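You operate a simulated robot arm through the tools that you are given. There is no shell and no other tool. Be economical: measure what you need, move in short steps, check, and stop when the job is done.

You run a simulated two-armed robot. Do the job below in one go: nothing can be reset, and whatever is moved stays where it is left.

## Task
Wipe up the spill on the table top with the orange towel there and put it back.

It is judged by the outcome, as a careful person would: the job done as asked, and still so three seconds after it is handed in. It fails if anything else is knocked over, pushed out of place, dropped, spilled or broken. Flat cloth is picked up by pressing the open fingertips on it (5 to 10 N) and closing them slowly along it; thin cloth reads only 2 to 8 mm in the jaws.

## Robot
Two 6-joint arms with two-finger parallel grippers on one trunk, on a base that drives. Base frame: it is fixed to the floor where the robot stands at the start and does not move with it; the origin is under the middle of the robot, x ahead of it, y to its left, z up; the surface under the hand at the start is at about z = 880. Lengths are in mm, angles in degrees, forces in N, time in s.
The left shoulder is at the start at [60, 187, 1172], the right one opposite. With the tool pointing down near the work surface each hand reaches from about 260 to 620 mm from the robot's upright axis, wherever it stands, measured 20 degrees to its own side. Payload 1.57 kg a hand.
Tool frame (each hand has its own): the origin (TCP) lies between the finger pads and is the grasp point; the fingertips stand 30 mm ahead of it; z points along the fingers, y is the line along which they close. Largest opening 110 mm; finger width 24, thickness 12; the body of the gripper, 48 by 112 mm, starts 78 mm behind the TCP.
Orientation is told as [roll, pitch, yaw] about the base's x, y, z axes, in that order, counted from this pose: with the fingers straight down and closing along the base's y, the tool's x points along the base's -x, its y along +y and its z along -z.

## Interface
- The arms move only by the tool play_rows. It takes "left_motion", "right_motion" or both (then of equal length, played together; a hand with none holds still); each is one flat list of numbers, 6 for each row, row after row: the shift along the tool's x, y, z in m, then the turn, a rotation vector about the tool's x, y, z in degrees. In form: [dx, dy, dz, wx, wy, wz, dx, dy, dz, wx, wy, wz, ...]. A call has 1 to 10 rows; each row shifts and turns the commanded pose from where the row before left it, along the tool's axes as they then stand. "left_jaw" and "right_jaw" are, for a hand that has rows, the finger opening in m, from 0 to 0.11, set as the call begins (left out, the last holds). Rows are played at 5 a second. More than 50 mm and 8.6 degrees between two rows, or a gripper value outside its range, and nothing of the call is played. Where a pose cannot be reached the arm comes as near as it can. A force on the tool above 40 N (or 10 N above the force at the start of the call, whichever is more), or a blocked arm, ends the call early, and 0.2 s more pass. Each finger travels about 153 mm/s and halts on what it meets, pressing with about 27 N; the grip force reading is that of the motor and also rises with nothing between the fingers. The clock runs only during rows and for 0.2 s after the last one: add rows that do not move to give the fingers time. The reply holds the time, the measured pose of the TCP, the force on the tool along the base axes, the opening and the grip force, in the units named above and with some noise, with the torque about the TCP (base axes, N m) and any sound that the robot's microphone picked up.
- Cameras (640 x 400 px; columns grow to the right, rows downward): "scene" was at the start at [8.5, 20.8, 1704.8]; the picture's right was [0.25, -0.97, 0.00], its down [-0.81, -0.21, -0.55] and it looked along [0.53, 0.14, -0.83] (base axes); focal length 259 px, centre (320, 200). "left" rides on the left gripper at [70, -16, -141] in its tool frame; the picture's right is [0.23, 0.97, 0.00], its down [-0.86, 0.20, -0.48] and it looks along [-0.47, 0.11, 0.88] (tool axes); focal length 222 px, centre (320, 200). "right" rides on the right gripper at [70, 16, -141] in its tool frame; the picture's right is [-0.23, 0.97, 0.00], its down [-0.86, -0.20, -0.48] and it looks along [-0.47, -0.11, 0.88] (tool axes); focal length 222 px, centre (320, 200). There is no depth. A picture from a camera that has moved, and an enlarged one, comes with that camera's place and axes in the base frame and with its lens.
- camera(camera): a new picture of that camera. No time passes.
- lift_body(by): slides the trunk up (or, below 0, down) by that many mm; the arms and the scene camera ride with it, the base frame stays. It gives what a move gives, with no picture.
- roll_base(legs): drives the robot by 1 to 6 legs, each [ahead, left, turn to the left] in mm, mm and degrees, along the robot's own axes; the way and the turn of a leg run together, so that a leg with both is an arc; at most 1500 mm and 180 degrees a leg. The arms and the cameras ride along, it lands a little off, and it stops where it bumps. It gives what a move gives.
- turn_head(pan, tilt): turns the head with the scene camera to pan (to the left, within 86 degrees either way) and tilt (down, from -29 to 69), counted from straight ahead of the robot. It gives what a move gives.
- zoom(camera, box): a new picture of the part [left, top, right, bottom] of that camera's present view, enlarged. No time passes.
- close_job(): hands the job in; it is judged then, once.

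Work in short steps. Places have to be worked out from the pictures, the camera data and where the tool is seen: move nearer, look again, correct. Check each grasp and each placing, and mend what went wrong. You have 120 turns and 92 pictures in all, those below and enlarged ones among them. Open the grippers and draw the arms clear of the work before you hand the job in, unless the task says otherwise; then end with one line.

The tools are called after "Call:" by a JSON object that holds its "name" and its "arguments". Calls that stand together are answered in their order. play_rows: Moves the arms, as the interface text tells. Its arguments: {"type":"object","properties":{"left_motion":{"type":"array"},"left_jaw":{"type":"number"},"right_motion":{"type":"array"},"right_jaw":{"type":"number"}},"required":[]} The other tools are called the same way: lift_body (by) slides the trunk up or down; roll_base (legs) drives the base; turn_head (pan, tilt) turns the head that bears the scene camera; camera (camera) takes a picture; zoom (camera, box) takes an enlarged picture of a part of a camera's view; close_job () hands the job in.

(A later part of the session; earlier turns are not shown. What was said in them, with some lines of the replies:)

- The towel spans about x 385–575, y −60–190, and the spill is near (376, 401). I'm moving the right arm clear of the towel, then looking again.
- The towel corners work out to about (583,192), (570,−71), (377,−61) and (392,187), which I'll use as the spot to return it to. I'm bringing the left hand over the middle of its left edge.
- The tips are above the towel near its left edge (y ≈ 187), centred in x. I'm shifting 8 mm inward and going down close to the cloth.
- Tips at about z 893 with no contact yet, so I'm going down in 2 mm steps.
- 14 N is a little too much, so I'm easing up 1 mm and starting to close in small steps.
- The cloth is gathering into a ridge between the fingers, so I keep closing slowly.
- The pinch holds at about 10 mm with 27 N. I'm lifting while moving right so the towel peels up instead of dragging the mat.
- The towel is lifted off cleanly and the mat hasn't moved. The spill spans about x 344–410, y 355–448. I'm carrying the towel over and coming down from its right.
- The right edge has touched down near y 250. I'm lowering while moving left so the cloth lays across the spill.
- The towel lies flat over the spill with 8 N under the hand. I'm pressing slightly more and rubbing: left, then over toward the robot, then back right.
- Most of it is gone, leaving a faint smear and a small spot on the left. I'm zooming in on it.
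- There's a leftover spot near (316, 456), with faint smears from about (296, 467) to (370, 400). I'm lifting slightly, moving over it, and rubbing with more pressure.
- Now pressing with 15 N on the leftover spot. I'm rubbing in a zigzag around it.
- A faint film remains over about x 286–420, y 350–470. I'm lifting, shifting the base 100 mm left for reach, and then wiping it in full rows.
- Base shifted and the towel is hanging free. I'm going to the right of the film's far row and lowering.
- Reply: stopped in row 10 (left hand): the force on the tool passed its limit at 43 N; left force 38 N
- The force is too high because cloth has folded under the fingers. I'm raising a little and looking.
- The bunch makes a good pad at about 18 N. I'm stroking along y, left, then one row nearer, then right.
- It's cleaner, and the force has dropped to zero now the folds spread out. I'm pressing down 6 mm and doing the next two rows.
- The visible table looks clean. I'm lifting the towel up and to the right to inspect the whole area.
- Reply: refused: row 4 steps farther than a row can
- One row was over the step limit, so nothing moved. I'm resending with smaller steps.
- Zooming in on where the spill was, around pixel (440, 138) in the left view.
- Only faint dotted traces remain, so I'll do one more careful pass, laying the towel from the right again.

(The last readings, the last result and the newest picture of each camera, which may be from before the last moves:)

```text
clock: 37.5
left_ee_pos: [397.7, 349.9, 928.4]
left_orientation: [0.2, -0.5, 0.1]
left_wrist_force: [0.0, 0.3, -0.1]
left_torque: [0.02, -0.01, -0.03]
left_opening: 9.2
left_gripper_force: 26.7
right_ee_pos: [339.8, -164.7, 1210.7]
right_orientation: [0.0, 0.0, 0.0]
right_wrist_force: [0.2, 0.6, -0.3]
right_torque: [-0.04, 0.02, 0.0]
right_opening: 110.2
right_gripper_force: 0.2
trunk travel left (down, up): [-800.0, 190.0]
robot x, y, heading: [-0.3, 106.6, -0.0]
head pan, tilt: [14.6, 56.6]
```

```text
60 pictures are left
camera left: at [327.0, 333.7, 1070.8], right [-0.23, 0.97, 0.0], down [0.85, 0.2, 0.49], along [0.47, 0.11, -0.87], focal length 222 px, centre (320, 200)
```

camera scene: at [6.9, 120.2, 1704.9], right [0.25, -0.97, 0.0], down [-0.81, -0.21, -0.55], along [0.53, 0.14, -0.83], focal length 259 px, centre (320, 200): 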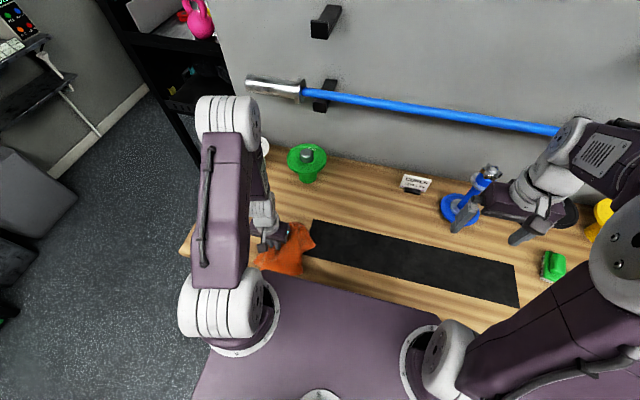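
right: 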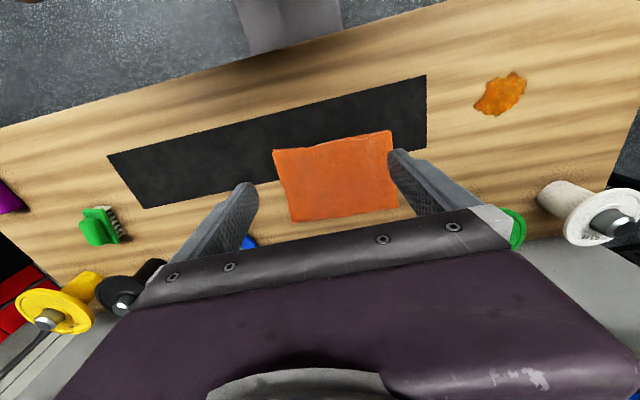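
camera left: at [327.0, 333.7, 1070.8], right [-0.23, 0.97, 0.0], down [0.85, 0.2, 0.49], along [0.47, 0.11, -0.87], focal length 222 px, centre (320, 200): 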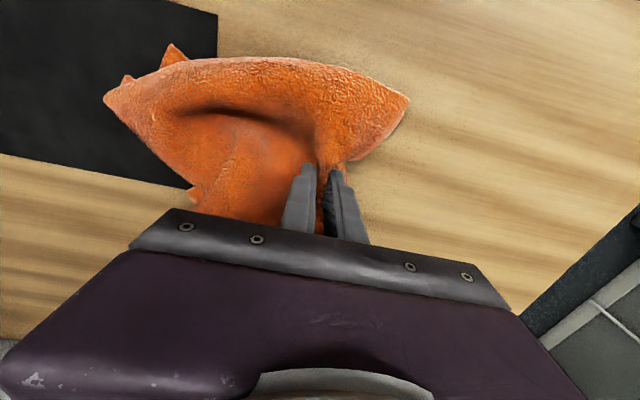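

Now I'm lowering to press (tips near z 886) and doing the first strokes.

Call:
{"name": "play_rows", "arguments": {"left_motion": [0, 0.01, 0.006, 0, 0, 0, 0, 0.01, 0.004, 0, 0, 0, 0, 0.03, 0, 0, 0, 0, 0, 0.03, 0, 0, 0, 0, 0, 0.03, 0, 0, 0, 0, 0, 0.02, 0, 0, 0, 0, 0.018, 0, 0, 0, 0, 0, 0, -0.035, 0, 0, 0, 0, 0, -0.035, 0, 0, 0, 0, 0, -0.035, 0, 0, 0, 0]}}

Call:
{"name": "camera", "arguments": {"camera": "left"}}

```text
clock: 39.7
left_ee_pos: [379.5, 374.9, 917.1]
left_orientation: [0.2, -0.4, 0.1]
left_wrist_force: [-0.5, 2.9, 6.8]
left_torque: [0.07, -0.05, -0.01]
left_opening: 9.3
left_gripper_force: 26.8
right_ee_pos: [339.3, -163.6, 1210.7]
right_orientation: [-0.1, 0.0, 0.1]
right_wrist_force: [0.2, 0.1, -0.9]
right_torque: [0.02, -0.03, -0.03]
right_opening: 110.2
right_gripper_force: 0.0
trunk travel left (down, up): [-800.0, 190.0]
robot x, y, heading: [0.5, 101.2, 0.0]
head pan, tilt: [14.6, 56.6]
```

```text
59 pictures are left
camera left: at [308.4, 359.4, 1060.2], right [-0.23, 0.97, 0.0], down [0.85, 0.2, 0.49], along [0.47, 0.11, -0.87], focal length 222 px, centre (320, 200)
```

left: 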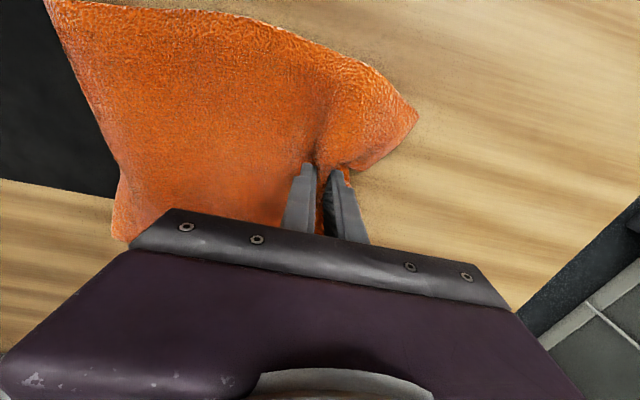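

Pressing well at about 7 N with the towel flat. I'm continuing with the nearer rows.

Call:
{"name": "play_rows", "arguments": {"left_motion": [0.018, -0.025, 0.001, 0, 0, 0, 0, 0.035, 0, 0, 0, 0, 0, 0.035, 0, 0, 0, 0, 0, 0.035, 0, 0, 0, 0, 0, 0.025, 0, 0, 0, 0, 0.018, 0, 0, 0, 0, 0, 0, -0.035, 0, 0, 0, 0, 0, -0.035, 0, 0, 0, 0, 0, -0.035, 0, 0, 0, 0, 0.018, -0.02, 0, 0, 0, 0]}}

Call:
{"name": "play_rows", "arguments": {"left_motion": [0, 0.035, 0, 0, 0, 0, 0, 0.035, 0, 0, 0, 0, 0, 0.035, 0, 0, 0, 0, 0, 0.025, 0, 0, 0, 0, 0.02, 0, 0, 0, 0, 0, 0, -0.035, 0, 0, 0, 0, 0, -0.035, 0, 0, 0, 0, 0, -0.035, 0, 0, 0, 0]}}

Call:
{"name": "play_rows", "arguments": {"left_motion": [0, -0.02, -0.035, 0, 0, 0, 0, -0.02, -0.035, 0, 0, 0, -0.01, -0.025, -0.035, 0, 0, 0, -0.02, -0.025, -0.03, 0, 0, 0, -0.02, -0.025, -0.03, 0, 0, 0, -0.02, -0.025, -0.03, 0, 0, 0, -0.02, -0.025, -0.03, 0, 0, 0, -0.02, -0.02, -0.035, 0, 0, 0]}}

Call:
{"name": "camera", "arguments": {"camera": "left"}}

Call:
{"name": "zoom", "arguments": {"camera": "left", "box": [380, 70, 540, 210]}}

```text
clock: 41.9
left_ee_pos: [325.6, 354.3, 918.0]
left_orientation: [0.3, -0.7, 0.1]
left_wrist_force: [3.8, 5.2, 15.4]
left_torque: [0.11, -0.15, 0.06]
left_opening: 9.2
left_gripper_force: 27.3
right_ee_pos: [338.8, -165.0, 1211.0]
right_orientation: [0.0, 0.0, 0.0]
right_wrist_force: [-0.5, -0.1, -0.3]
right_torque: [0.02, 0.03, -0.01]
right_opening: 110.0
right_gripper_force: 0.0
trunk travel left (down, up): [-800.0, 190.0]
robot x, y, heading: [1.5, 97.1, 0.3]
head pan, tilt: [14.6, 56.6]
```

```text
clock: 43.7
left_ee_pos: [307.5, 379.9, 918.7]
left_orientation: [0.2, -0.6, 0.1]
left_wrist_force: [1.1, 3.0, 7.0]
left_torque: [0.08, -0.08, -0.01]
left_opening: 9.1
left_gripper_force: 26.9
right_ee_pos: [338.7, -165.4, 1211.3]
right_orientation: [0.1, 0.0, 0.2]
right_wrist_force: [0.6, -0.2, 0.4]
right_torque: [0.0, -0.01, -0.02]
right_opening: 109.9
right_gripper_force: 0.0
trunk travel left (down, up): [-800.0, 190.0]
robot x, y, heading: [-0.1, 99.2, 0.2]
head pan, tilt: [14.6, 56.6]
```

```text
clock: 45.5
left_ee_pos: [413.2, 193.7, 1178.6]
left_orientation: [0.2, -0.5, 0.1]
left_wrist_force: [-0.3, 0.6, 0.0]
left_torque: [0.06, 0.0, -0.03]
left_opening: 9.0
left_gripper_force: 27.0
right_ee_pos: [338.9, -164.5, 1210.3]
right_orientation: [-0.1, 0.1, 0.1]
right_wrist_force: [0.5, 1.0, 0.2]
right_torque: [0.02, -0.01, 0.02]
right_opening: 110.0
right_gripper_force: 0.0
trunk travel left (down, up): [-800.0, 190.0]
robot x, y, heading: [-2.0, 98.6, 0.2]
head pan, tilt: [14.6, 56.6]
```

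```text
58 pictures are left
camera left: at [343.3, 177.8, 1319.2], right [-0.23, 0.97, 0.0], down [0.85, 0.2, 0.49], along [0.47, 0.11, -0.87], focal length 222 px, centre (320, 200)
```

left: 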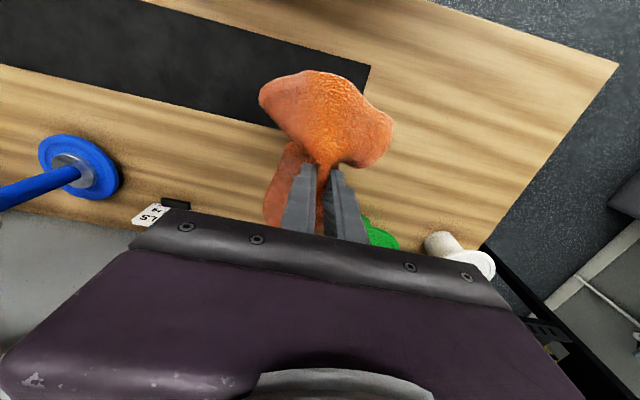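

```text
2.86 times, centred on (460, 140) of left
camera zoom: at [343.3, 177.8, 1319.2], right [-0.23, 0.97, 0.0], down [0.85, 0.2, 0.49], along [0.47, 0.11, -0.87], focal length 635 px, centre (-80, 371)
```

zoom: 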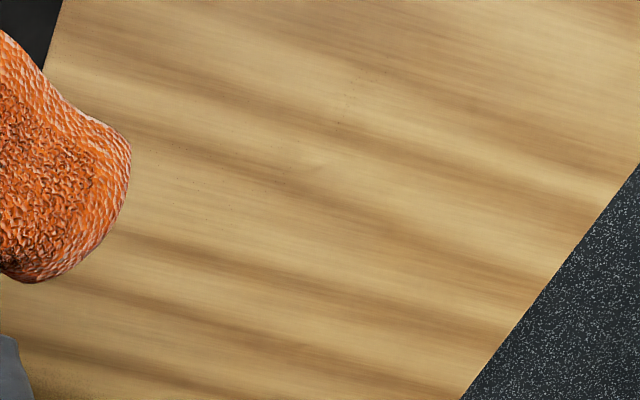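

The table is clean. I'm driving the base back to its starting place so I can put the towel back on its original spot.

Call:
{"name": "roll_base", "arguments": {"legs": [[0, -100, 0]]}}

Call:
{"name": "play_rows", "arguments": {"left_motion": [-0.018, -0.02, 0, 0, 0, 0, -0.018, -0.02, 0, 0, 0, 0, -0.018, -0.02, 0, 0, 0, 0, -0.018, -0.02, 0, 0, 0, 0, 0, -0.02, 0, 0, 0, 0, 0, 0, 0, 0, 0, 0, 0, 0, 0, 0, 0, 0]}}

Call:
{"name": "camera", "arguments": {"camera": "left"}}

Call:
{"name": "camera", "arguments": {"camera": "scene"}}

```text
clock: 46.7
left_ee_pos: [414.9, 95.6, 1176.9]
left_orientation: [0.1, -0.5, 0.1]
left_wrist_force: [0.9, 0.3, -0.3]
left_torque: [0.05, -0.01, -0.02]
left_opening: 8.9
left_gripper_force: 26.4
right_ee_pos: [340.5, -263.7, 1211.0]
right_orientation: [-0.1, 0.0, 0.0]
right_wrist_force: [-0.2, 0.0, 0.0]
right_torque: [0.02, 0.02, 0.03]
right_opening: 110.0
right_gripper_force: 0.0
trunk travel left (down, up): [-800.0, 190.0]
robot x, y, heading: [-3.0, -1.8, 0.2]
head pan, tilt: [14.6, 56.6]
```

```text
clock: 48.3
left_ee_pos: [485.0, -6.4, 1177.8]
left_orientation: [0.2, -0.4, 0.0]
left_wrist_force: [-0.6, -0.7, -0.4]
left_torque: [0.01, 0.0, -0.01]
left_opening: 8.9
left_gripper_force: 27.2
right_ee_pos: [340.1, -264.5, 1210.7]
right_orientation: [0.1, 0.0, 0.1]
right_wrist_force: [0.0, -0.3, -0.3]
right_torque: [-0.03, 0.02, 0.02]
right_opening: 110.0
right_gripper_force: 0.1
trunk travel left (down, up): [-800.0, 190.0]
robot x, y, heading: [-2.1, 2.1, 0.1]
head pan, tilt: [14.6, 56.6]
```

```text
56 pictures are left
camera left: at [414.9, -21.5, 1319.7], right [-0.23, 0.97, 0.0], down [0.85, 0.2, 0.49], along [0.47, 0.11, -0.87], focal length 222 px, centre (320, 200)
```

left: 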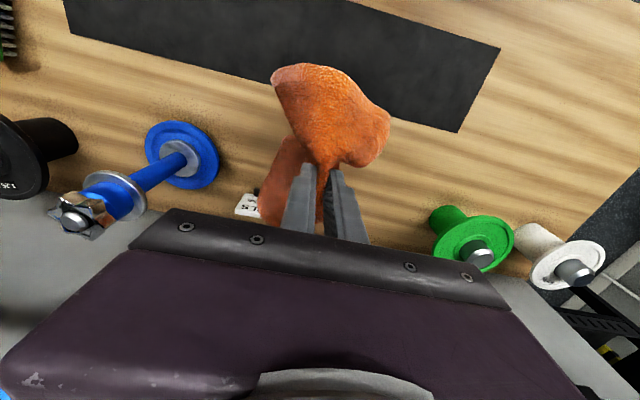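

```text
55 pictures are left
camera scene: at [9.0, 21.0, 1704.8], right [0.25, -0.97, 0.0], down [-0.81, -0.21, -0.55], along [0.53, 0.14, -0.83], focal length 259 px, centre (320, 200)
```

scene: 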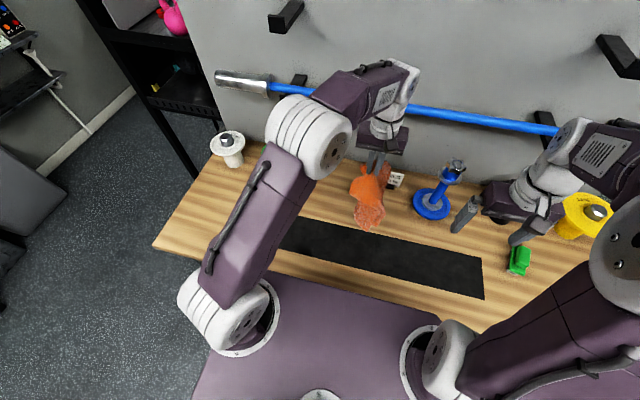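

The towel hangs free over the spot. I'm moving to y ≈ −60 and lowering until the hanging right edge touches near its old line (y ≈ −66).

Call:
{"name": "play_rows", "arguments": {"left_motion": [0, -0.018, 0, 0, 0, 0, 0, -0.018, 0, 0, 0, 0, 0, -0.018, 0.01, 0, 0, 0, 0, 0, 0.015, 0, 0, 0, 0, 0, 0.015, 0, 0, 0, 0, 0, 0.015, 0, 0, 0, 0, 0, 0.01, 0, 0, 0, 0, 0, 0, 0, 0, 0]}}

Call:
{"name": "camera", "arguments": {"camera": "left"}}

Call:
{"name": "zoom", "arguments": {"camera": "scene", "box": [260, 130, 500, 280]}}

```text
clock: 50.1
left_ee_pos: [488.2, -59.6, 1111.6]
left_orientation: [0.1, -0.6, 0.2]
left_wrist_force: [0.4, 0.6, -0.8]
left_torque: [0.02, 0.02, 0.0]
left_opening: 9.1
left_gripper_force: 27.0
right_ee_pos: [340.2, -267.1, 1211.5]
right_orientation: [0.0, -0.1, 0.2]
right_wrist_force: [-0.5, 0.0, 0.0]
right_torque: [0.01, -0.01, -0.05]
right_opening: 110.0
right_gripper_force: 0.1
trunk travel left (down, up): [-800.0, 190.0]
robot x, y, heading: [3.6, -2.3, 0.4]
head pan, tilt: [14.6, 56.6]
```

```text
54 pictures are left
camera left: at [416.7, -75.1, 1253.6], right [-0.23, 0.97, 0.0], down [0.85, 0.2, 0.49], along [0.47, 0.11, -0.87], focal length 222 px, centre (320, 200)
```

left: 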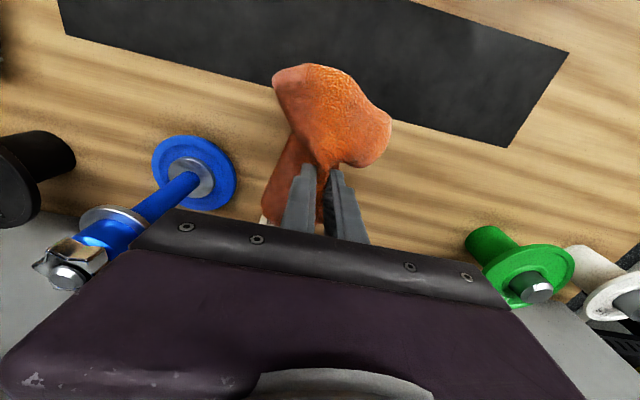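

```text
2.67 times, centred on (380, 205) of scene
camera zoom: at [8.4, 20.5, 1704.8], right [0.25, -0.97, 0.0], down [-0.81, -0.21, -0.55], along [0.53, 0.14, -0.83], focal length 690 px, centre (160, 187)
```

zoom: 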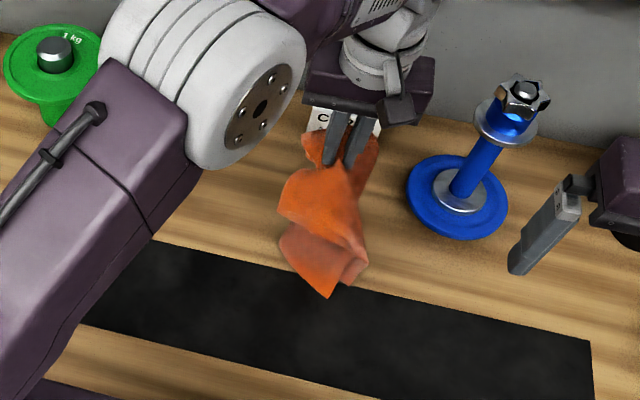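

The hanging edge is about at the table. Now I'm laying the towel out with an arc leftward and down to where I grasped it.

Call:
{"name": "play_rows", "arguments": {"left_motion": [0, 0, 0.015, 0, 0, 0, 0, 0.03, 0.008, 0, 0, 0, 0, 0.03, 0.01, 0, 0, 0, 0, 0.03, 0.018, 0, 0, 0, 0, 0.028, 0.022, 0, 0, 0, 0, 0.024, 0.028, 0, 0, 0, 0, 0.02, 0.03, 0, 0, 0, 0, 0.016, 0.025, 0, 0, 0, 0, 0.012, 0.02, 0, 0, 0]}}

Call:
{"name": "camera", "arguments": {"camera": "left"}}

Call:
{"name": "zoom", "arguments": {"camera": "scene", "box": [200, 120, 440, 270]}}

```text
clock: 52.1
left_ee_pos: [488.8, 132.5, 937.4]
left_orientation: [0.2, -0.5, 0.1]
left_wrist_force: [-0.4, 0.2, 0.3]
left_torque: [0.01, 0.04, 0.0]
left_opening: 8.9
left_gripper_force: 27.3
right_ee_pos: [340.4, -265.1, 1210.3]
right_orientation: [0.0, 0.0, 0.2]
right_wrist_force: [0.9, -0.3, 0.5]
right_torque: [0.01, 0.0, 0.01]
right_opening: 110.0
right_gripper_force: 0.1
trunk travel left (down, up): [-800.0, 190.0]
robot x, y, heading: [-1.6, -2.0, -0.0]
head pan, tilt: [14.6, 56.6]
```

```text
52 pictures are left
camera left: at [417.6, 116.7, 1078.6], right [-0.23, 0.97, 0.0], down [0.85, 0.2, 0.49], along [0.47, 0.11, -0.87], focal length 222 px, centre (320, 200)
```

left: 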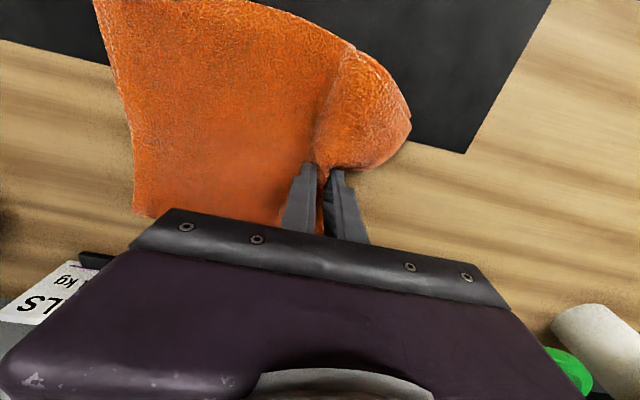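

```text
2.67 times, centred on (320, 195) of scene
camera zoom: at [9.0, 21.0, 1704.8], right [0.25, -0.97, 0.0], down [-0.81, -0.21, -0.55], along [0.53, 0.14, -0.83], focal length 690 px, centre (320, 213)
```

zoom: 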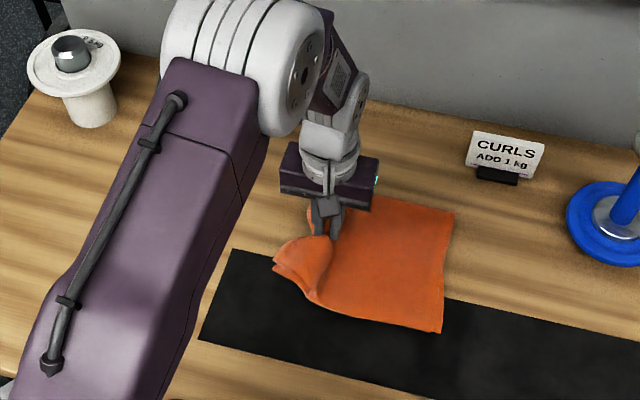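

The towel is laid flat, with its right edge at about y −30 (originally −66) because the pleat takes up slack. I'm lowering, then opening the fingers on the cloth so the pleat spreads.

Call:
{"name": "play_rows", "arguments": {"left_motion": [0, 0.004, 0.01, 0, 0, 0, 0, 0, 0.008, 0, 0, 0, 0, 0, 0.002, 0, 0, 0, 0, 0, 0, 0, 0, 0]}}

```text
clock: 53.1
left_ee_pos: [488.0, 135.9, 919.2]
left_orientation: [0.3, -0.8, 0.3]
left_wrist_force: [8.1, 5.3, 28.2]
left_torque: [0.21, -0.18, -0.02]
left_opening: 9.2
left_gripper_force: 26.8
right_ee_pos: [337.6, -265.8, 1211.5]
right_orientation: [0.0, -0.1, 0.1]
right_wrist_force: [0.1, -0.9, -0.2]
right_torque: [-0.01, 0.0, 0.03]
right_opening: 109.9
right_gripper_force: 0.0
trunk travel left (down, up): [-800.0, 190.0]
robot x, y, heading: [-0.1, 0.3, 0.0]
head pan, tilt: [14.6, 56.6]
```

28 N is more than I want, so I'm easing up 2 mm and opening in steps.

Call:
{"name": "play_rows", "arguments": {"left_motion": [0, 0, -0.002, 0, 0, 0, 0, 0, 0, 0, 0, 0], "left_jaw": 0.025}}

Call:
{"name": "play_rows", "arguments": {"left_motion": [0, 0, 0.0, 0, 0, 0, 0, 0, 0, 0, 0, 0], "left_jaw": 0.045}}

Call:
{"name": "camera", "arguments": {"camera": "left"}}

```text
clock: 53.7
left_ee_pos: [486.8, 135.6, 918.2]
left_orientation: [0.1, -0.4, 0.1]
left_wrist_force: [-0.3, 1.7, 10.8]
left_torque: [0.0, -0.03, -0.02]
left_opening: 20.7
left_gripper_force: 0.0
right_ee_pos: [338.5, -264.5, 1211.4]
right_orientation: [0.0, -0.1, 0.2]
right_wrist_force: [0.2, -0.6, -0.2]
right_torque: [-0.02, 0.0, 0.01]
right_opening: 110.0
right_gripper_force: 0.0
trunk travel left (down, up): [-800.0, 190.0]
robot x, y, heading: [-2.4, 1.1, 0.1]
head pan, tilt: [14.6, 56.6]
```

```text
clock: 54.3
left_ee_pos: [486.9, 135.7, 919.0]
left_orientation: [0.1, -0.5, 0.0]
left_wrist_force: [-2.9, 1.9, 6.1]
left_torque: [-0.1, 0.06, -0.07]
left_opening: 42.6
left_gripper_force: 0.1
right_ee_pos: [338.8, -264.6, 1211.1]
right_orientation: [0.0, -0.1, 0.0]
right_wrist_force: [-0.2, -0.3, -0.1]
right_torque: [-0.03, -0.01, -0.01]
right_opening: 110.2
right_gripper_force: 0.0
trunk travel left (down, up): [-800.0, 190.0]
robot x, y, heading: [2.7, 1.7, 0.0]
head pan, tilt: [14.6, 56.6]
```

```text
50 pictures are left
camera left: at [416.2, 119.9, 1060.3], right [-0.23, 0.97, 0.0], down [0.85, 0.2, 0.49], along [0.47, 0.11, -0.87], focal length 222 px, centre (320, 200)
```

left: 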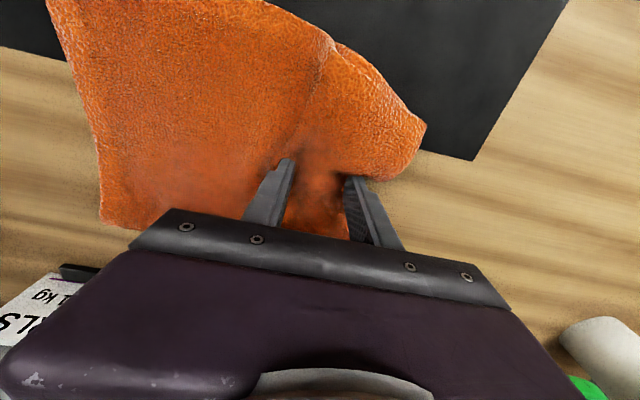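

The pleat has opened. I'm lifting straight up and checking how it lies.

Call:
{"name": "play_rows", "arguments": {"left_motion": [0, 0, -0.015, 0, 0, 0, 0, 0, -0.03, 0, 0, 0, 0.01, 0.03, -0.03, 0, 0, 0, 0.01, 0.04, -0.02, 0, 0, 0, 0, 0.045, -0.02, 0, 0, 0, 0, 0.045, -0.02, 0, 0, 0, 0, 0.045, -0.02, 0, 0, 0]}}

Call:
{"name": "camera", "arguments": {"camera": "left"}}

Call:
{"name": "zoom", "arguments": {"camera": "scene", "box": [200, 120, 440, 270]}}

```text
clock: 55.9
left_ee_pos: [466.5, 340.6, 1073.1]
left_orientation: [0.1, -0.4, 0.0]
left_wrist_force: [0.3, -0.3, 0.4]
left_torque: [-0.01, 0.0, 0.0]
left_opening: 45.0
left_gripper_force: 0.0
right_ee_pos: [340.0, -264.2, 1209.8]
right_orientation: [-0.1, 0.1, 0.1]
right_wrist_force: [0.0, 0.7, -0.5]
right_torque: [-0.04, -0.03, -0.01]
right_opening: 109.8
right_gripper_force: 0.1
trunk travel left (down, up): [-800.0, 190.0]
robot x, y, heading: [-0.8, -1.2, -0.1]
head pan, tilt: [14.6, 56.6]
```

```text
49 pictures are left
camera left: at [395.4, 324.5, 1214.8], right [-0.23, 0.97, 0.0], down [0.85, 0.2, 0.49], along [0.47, 0.11, -0.87], focal length 222 px, centre (320, 200)
```

left: 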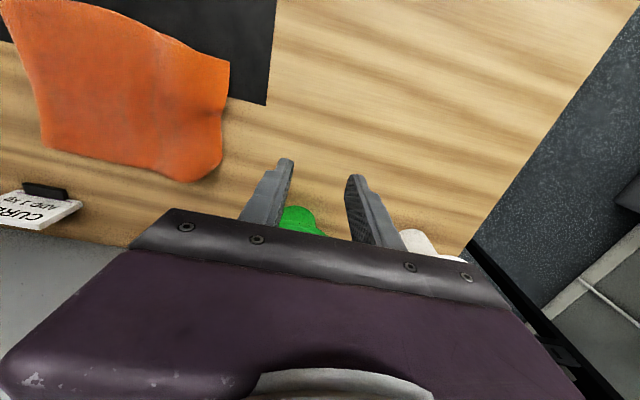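

```text
2.67 times, centred on (320, 195) of scene
camera zoom: at [7.9, 22.5, 1704.8], right [0.25, -0.97, 0.0], down [-0.81, -0.21, -0.55], along [0.53, 0.14, -0.83], focal length 690 px, centre (320, 213)
```

zoom: 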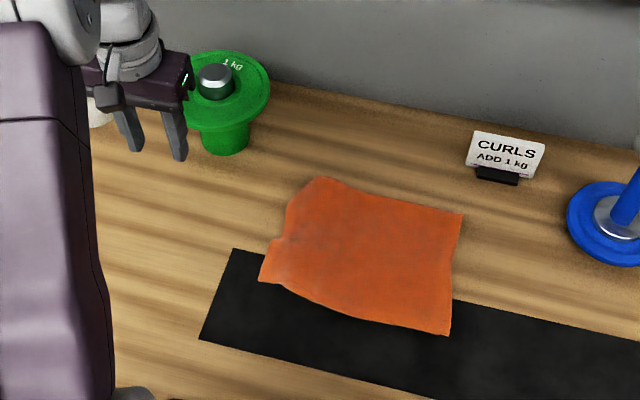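

The towel is back flat within about 20 mm of its original outline, and nothing else has moved. I'm drawing the left hand back to its start area with the jaws open, then a last look at the spill area.

Call:
{"name": "play_rows", "arguments": {"left_motion": [0.02, 0, -0.03, 0, 0, 0, 0.03, 0.01, -0.03, 0, 0, 0, 0.03, 0.02, 0, 0, 0, 0, 0.03, 0.02, 0, 0, 0, 0, 0.02, 0.02, 0, 0, 0, 0, 0, 0.02, 0, 0, 0, 0], "left_jaw": 0.11}}

Call:
{"name": "camera", "arguments": {"camera": "scene"}}

Call:
{"name": "zoom", "arguments": {"camera": "left", "box": [180, 40, 420, 190]}}

```text
clock: 57.3
left_ee_pos: [336.1, 431.4, 1132.5]
left_orientation: [0.1, -0.5, 0.2]
left_wrist_force: [0.4, 0.9, -0.5]
left_torque: [-0.02, 0.0, -0.03]
left_opening: 110.3
left_gripper_force: 0.0
right_ee_pos: [342.1, -264.0, 1210.7]
right_orientation: [0.0, 0.0, 0.1]
right_wrist_force: [-0.6, -0.1, 0.1]
right_torque: [-0.02, -0.01, -0.03]
right_opening: 109.9
right_gripper_force: 0.1
trunk travel left (down, up): [-800.0, 190.0]
robot x, y, heading: [-1.8, 3.4, -0.0]
head pan, tilt: [14.6, 56.6]
```

```text
47 pictures are left
camera scene: at [9.6, 21.9, 1704.8], right [0.25, -0.97, 0.0], down [-0.81, -0.21, -0.55], along [0.53, 0.14, -0.84], focal length 259 px, centre (320, 200)
```

scene: 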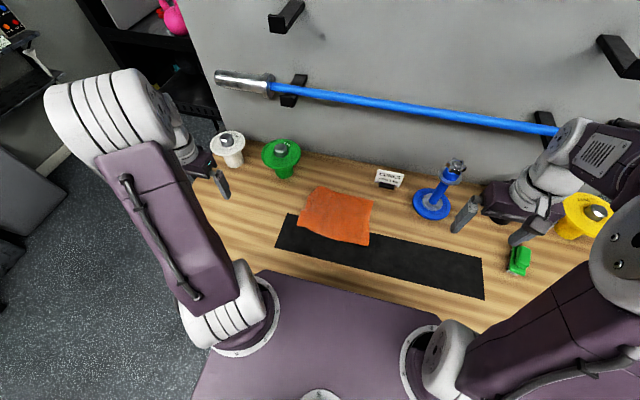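

```text
2.67 times, centred on (300, 115) of left
camera zoom: at [265.1, 414.5, 1274.3], right [-0.23, 0.97, 0.0], down [0.85, 0.2, 0.49], along [0.47, 0.11, -0.87], focal length 592 px, centre (373, 427)
```

zoom: 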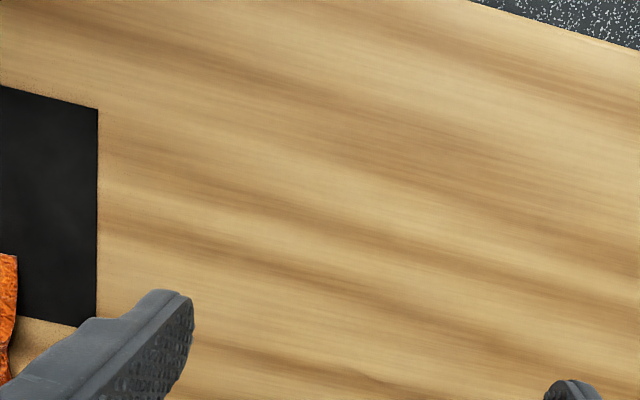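

The table is clean, the towel is back in place, both arms are clear and both grippers are open, so I'm handing the job in.

Call:
{"name": "close_job", "arguments": {}}

```text
The job is handed in.
```

I wiped up the spill with the orange towel and laid the towel back flat, by eye within about 20 mm of where it was; nothing else on the table appears to have moved.
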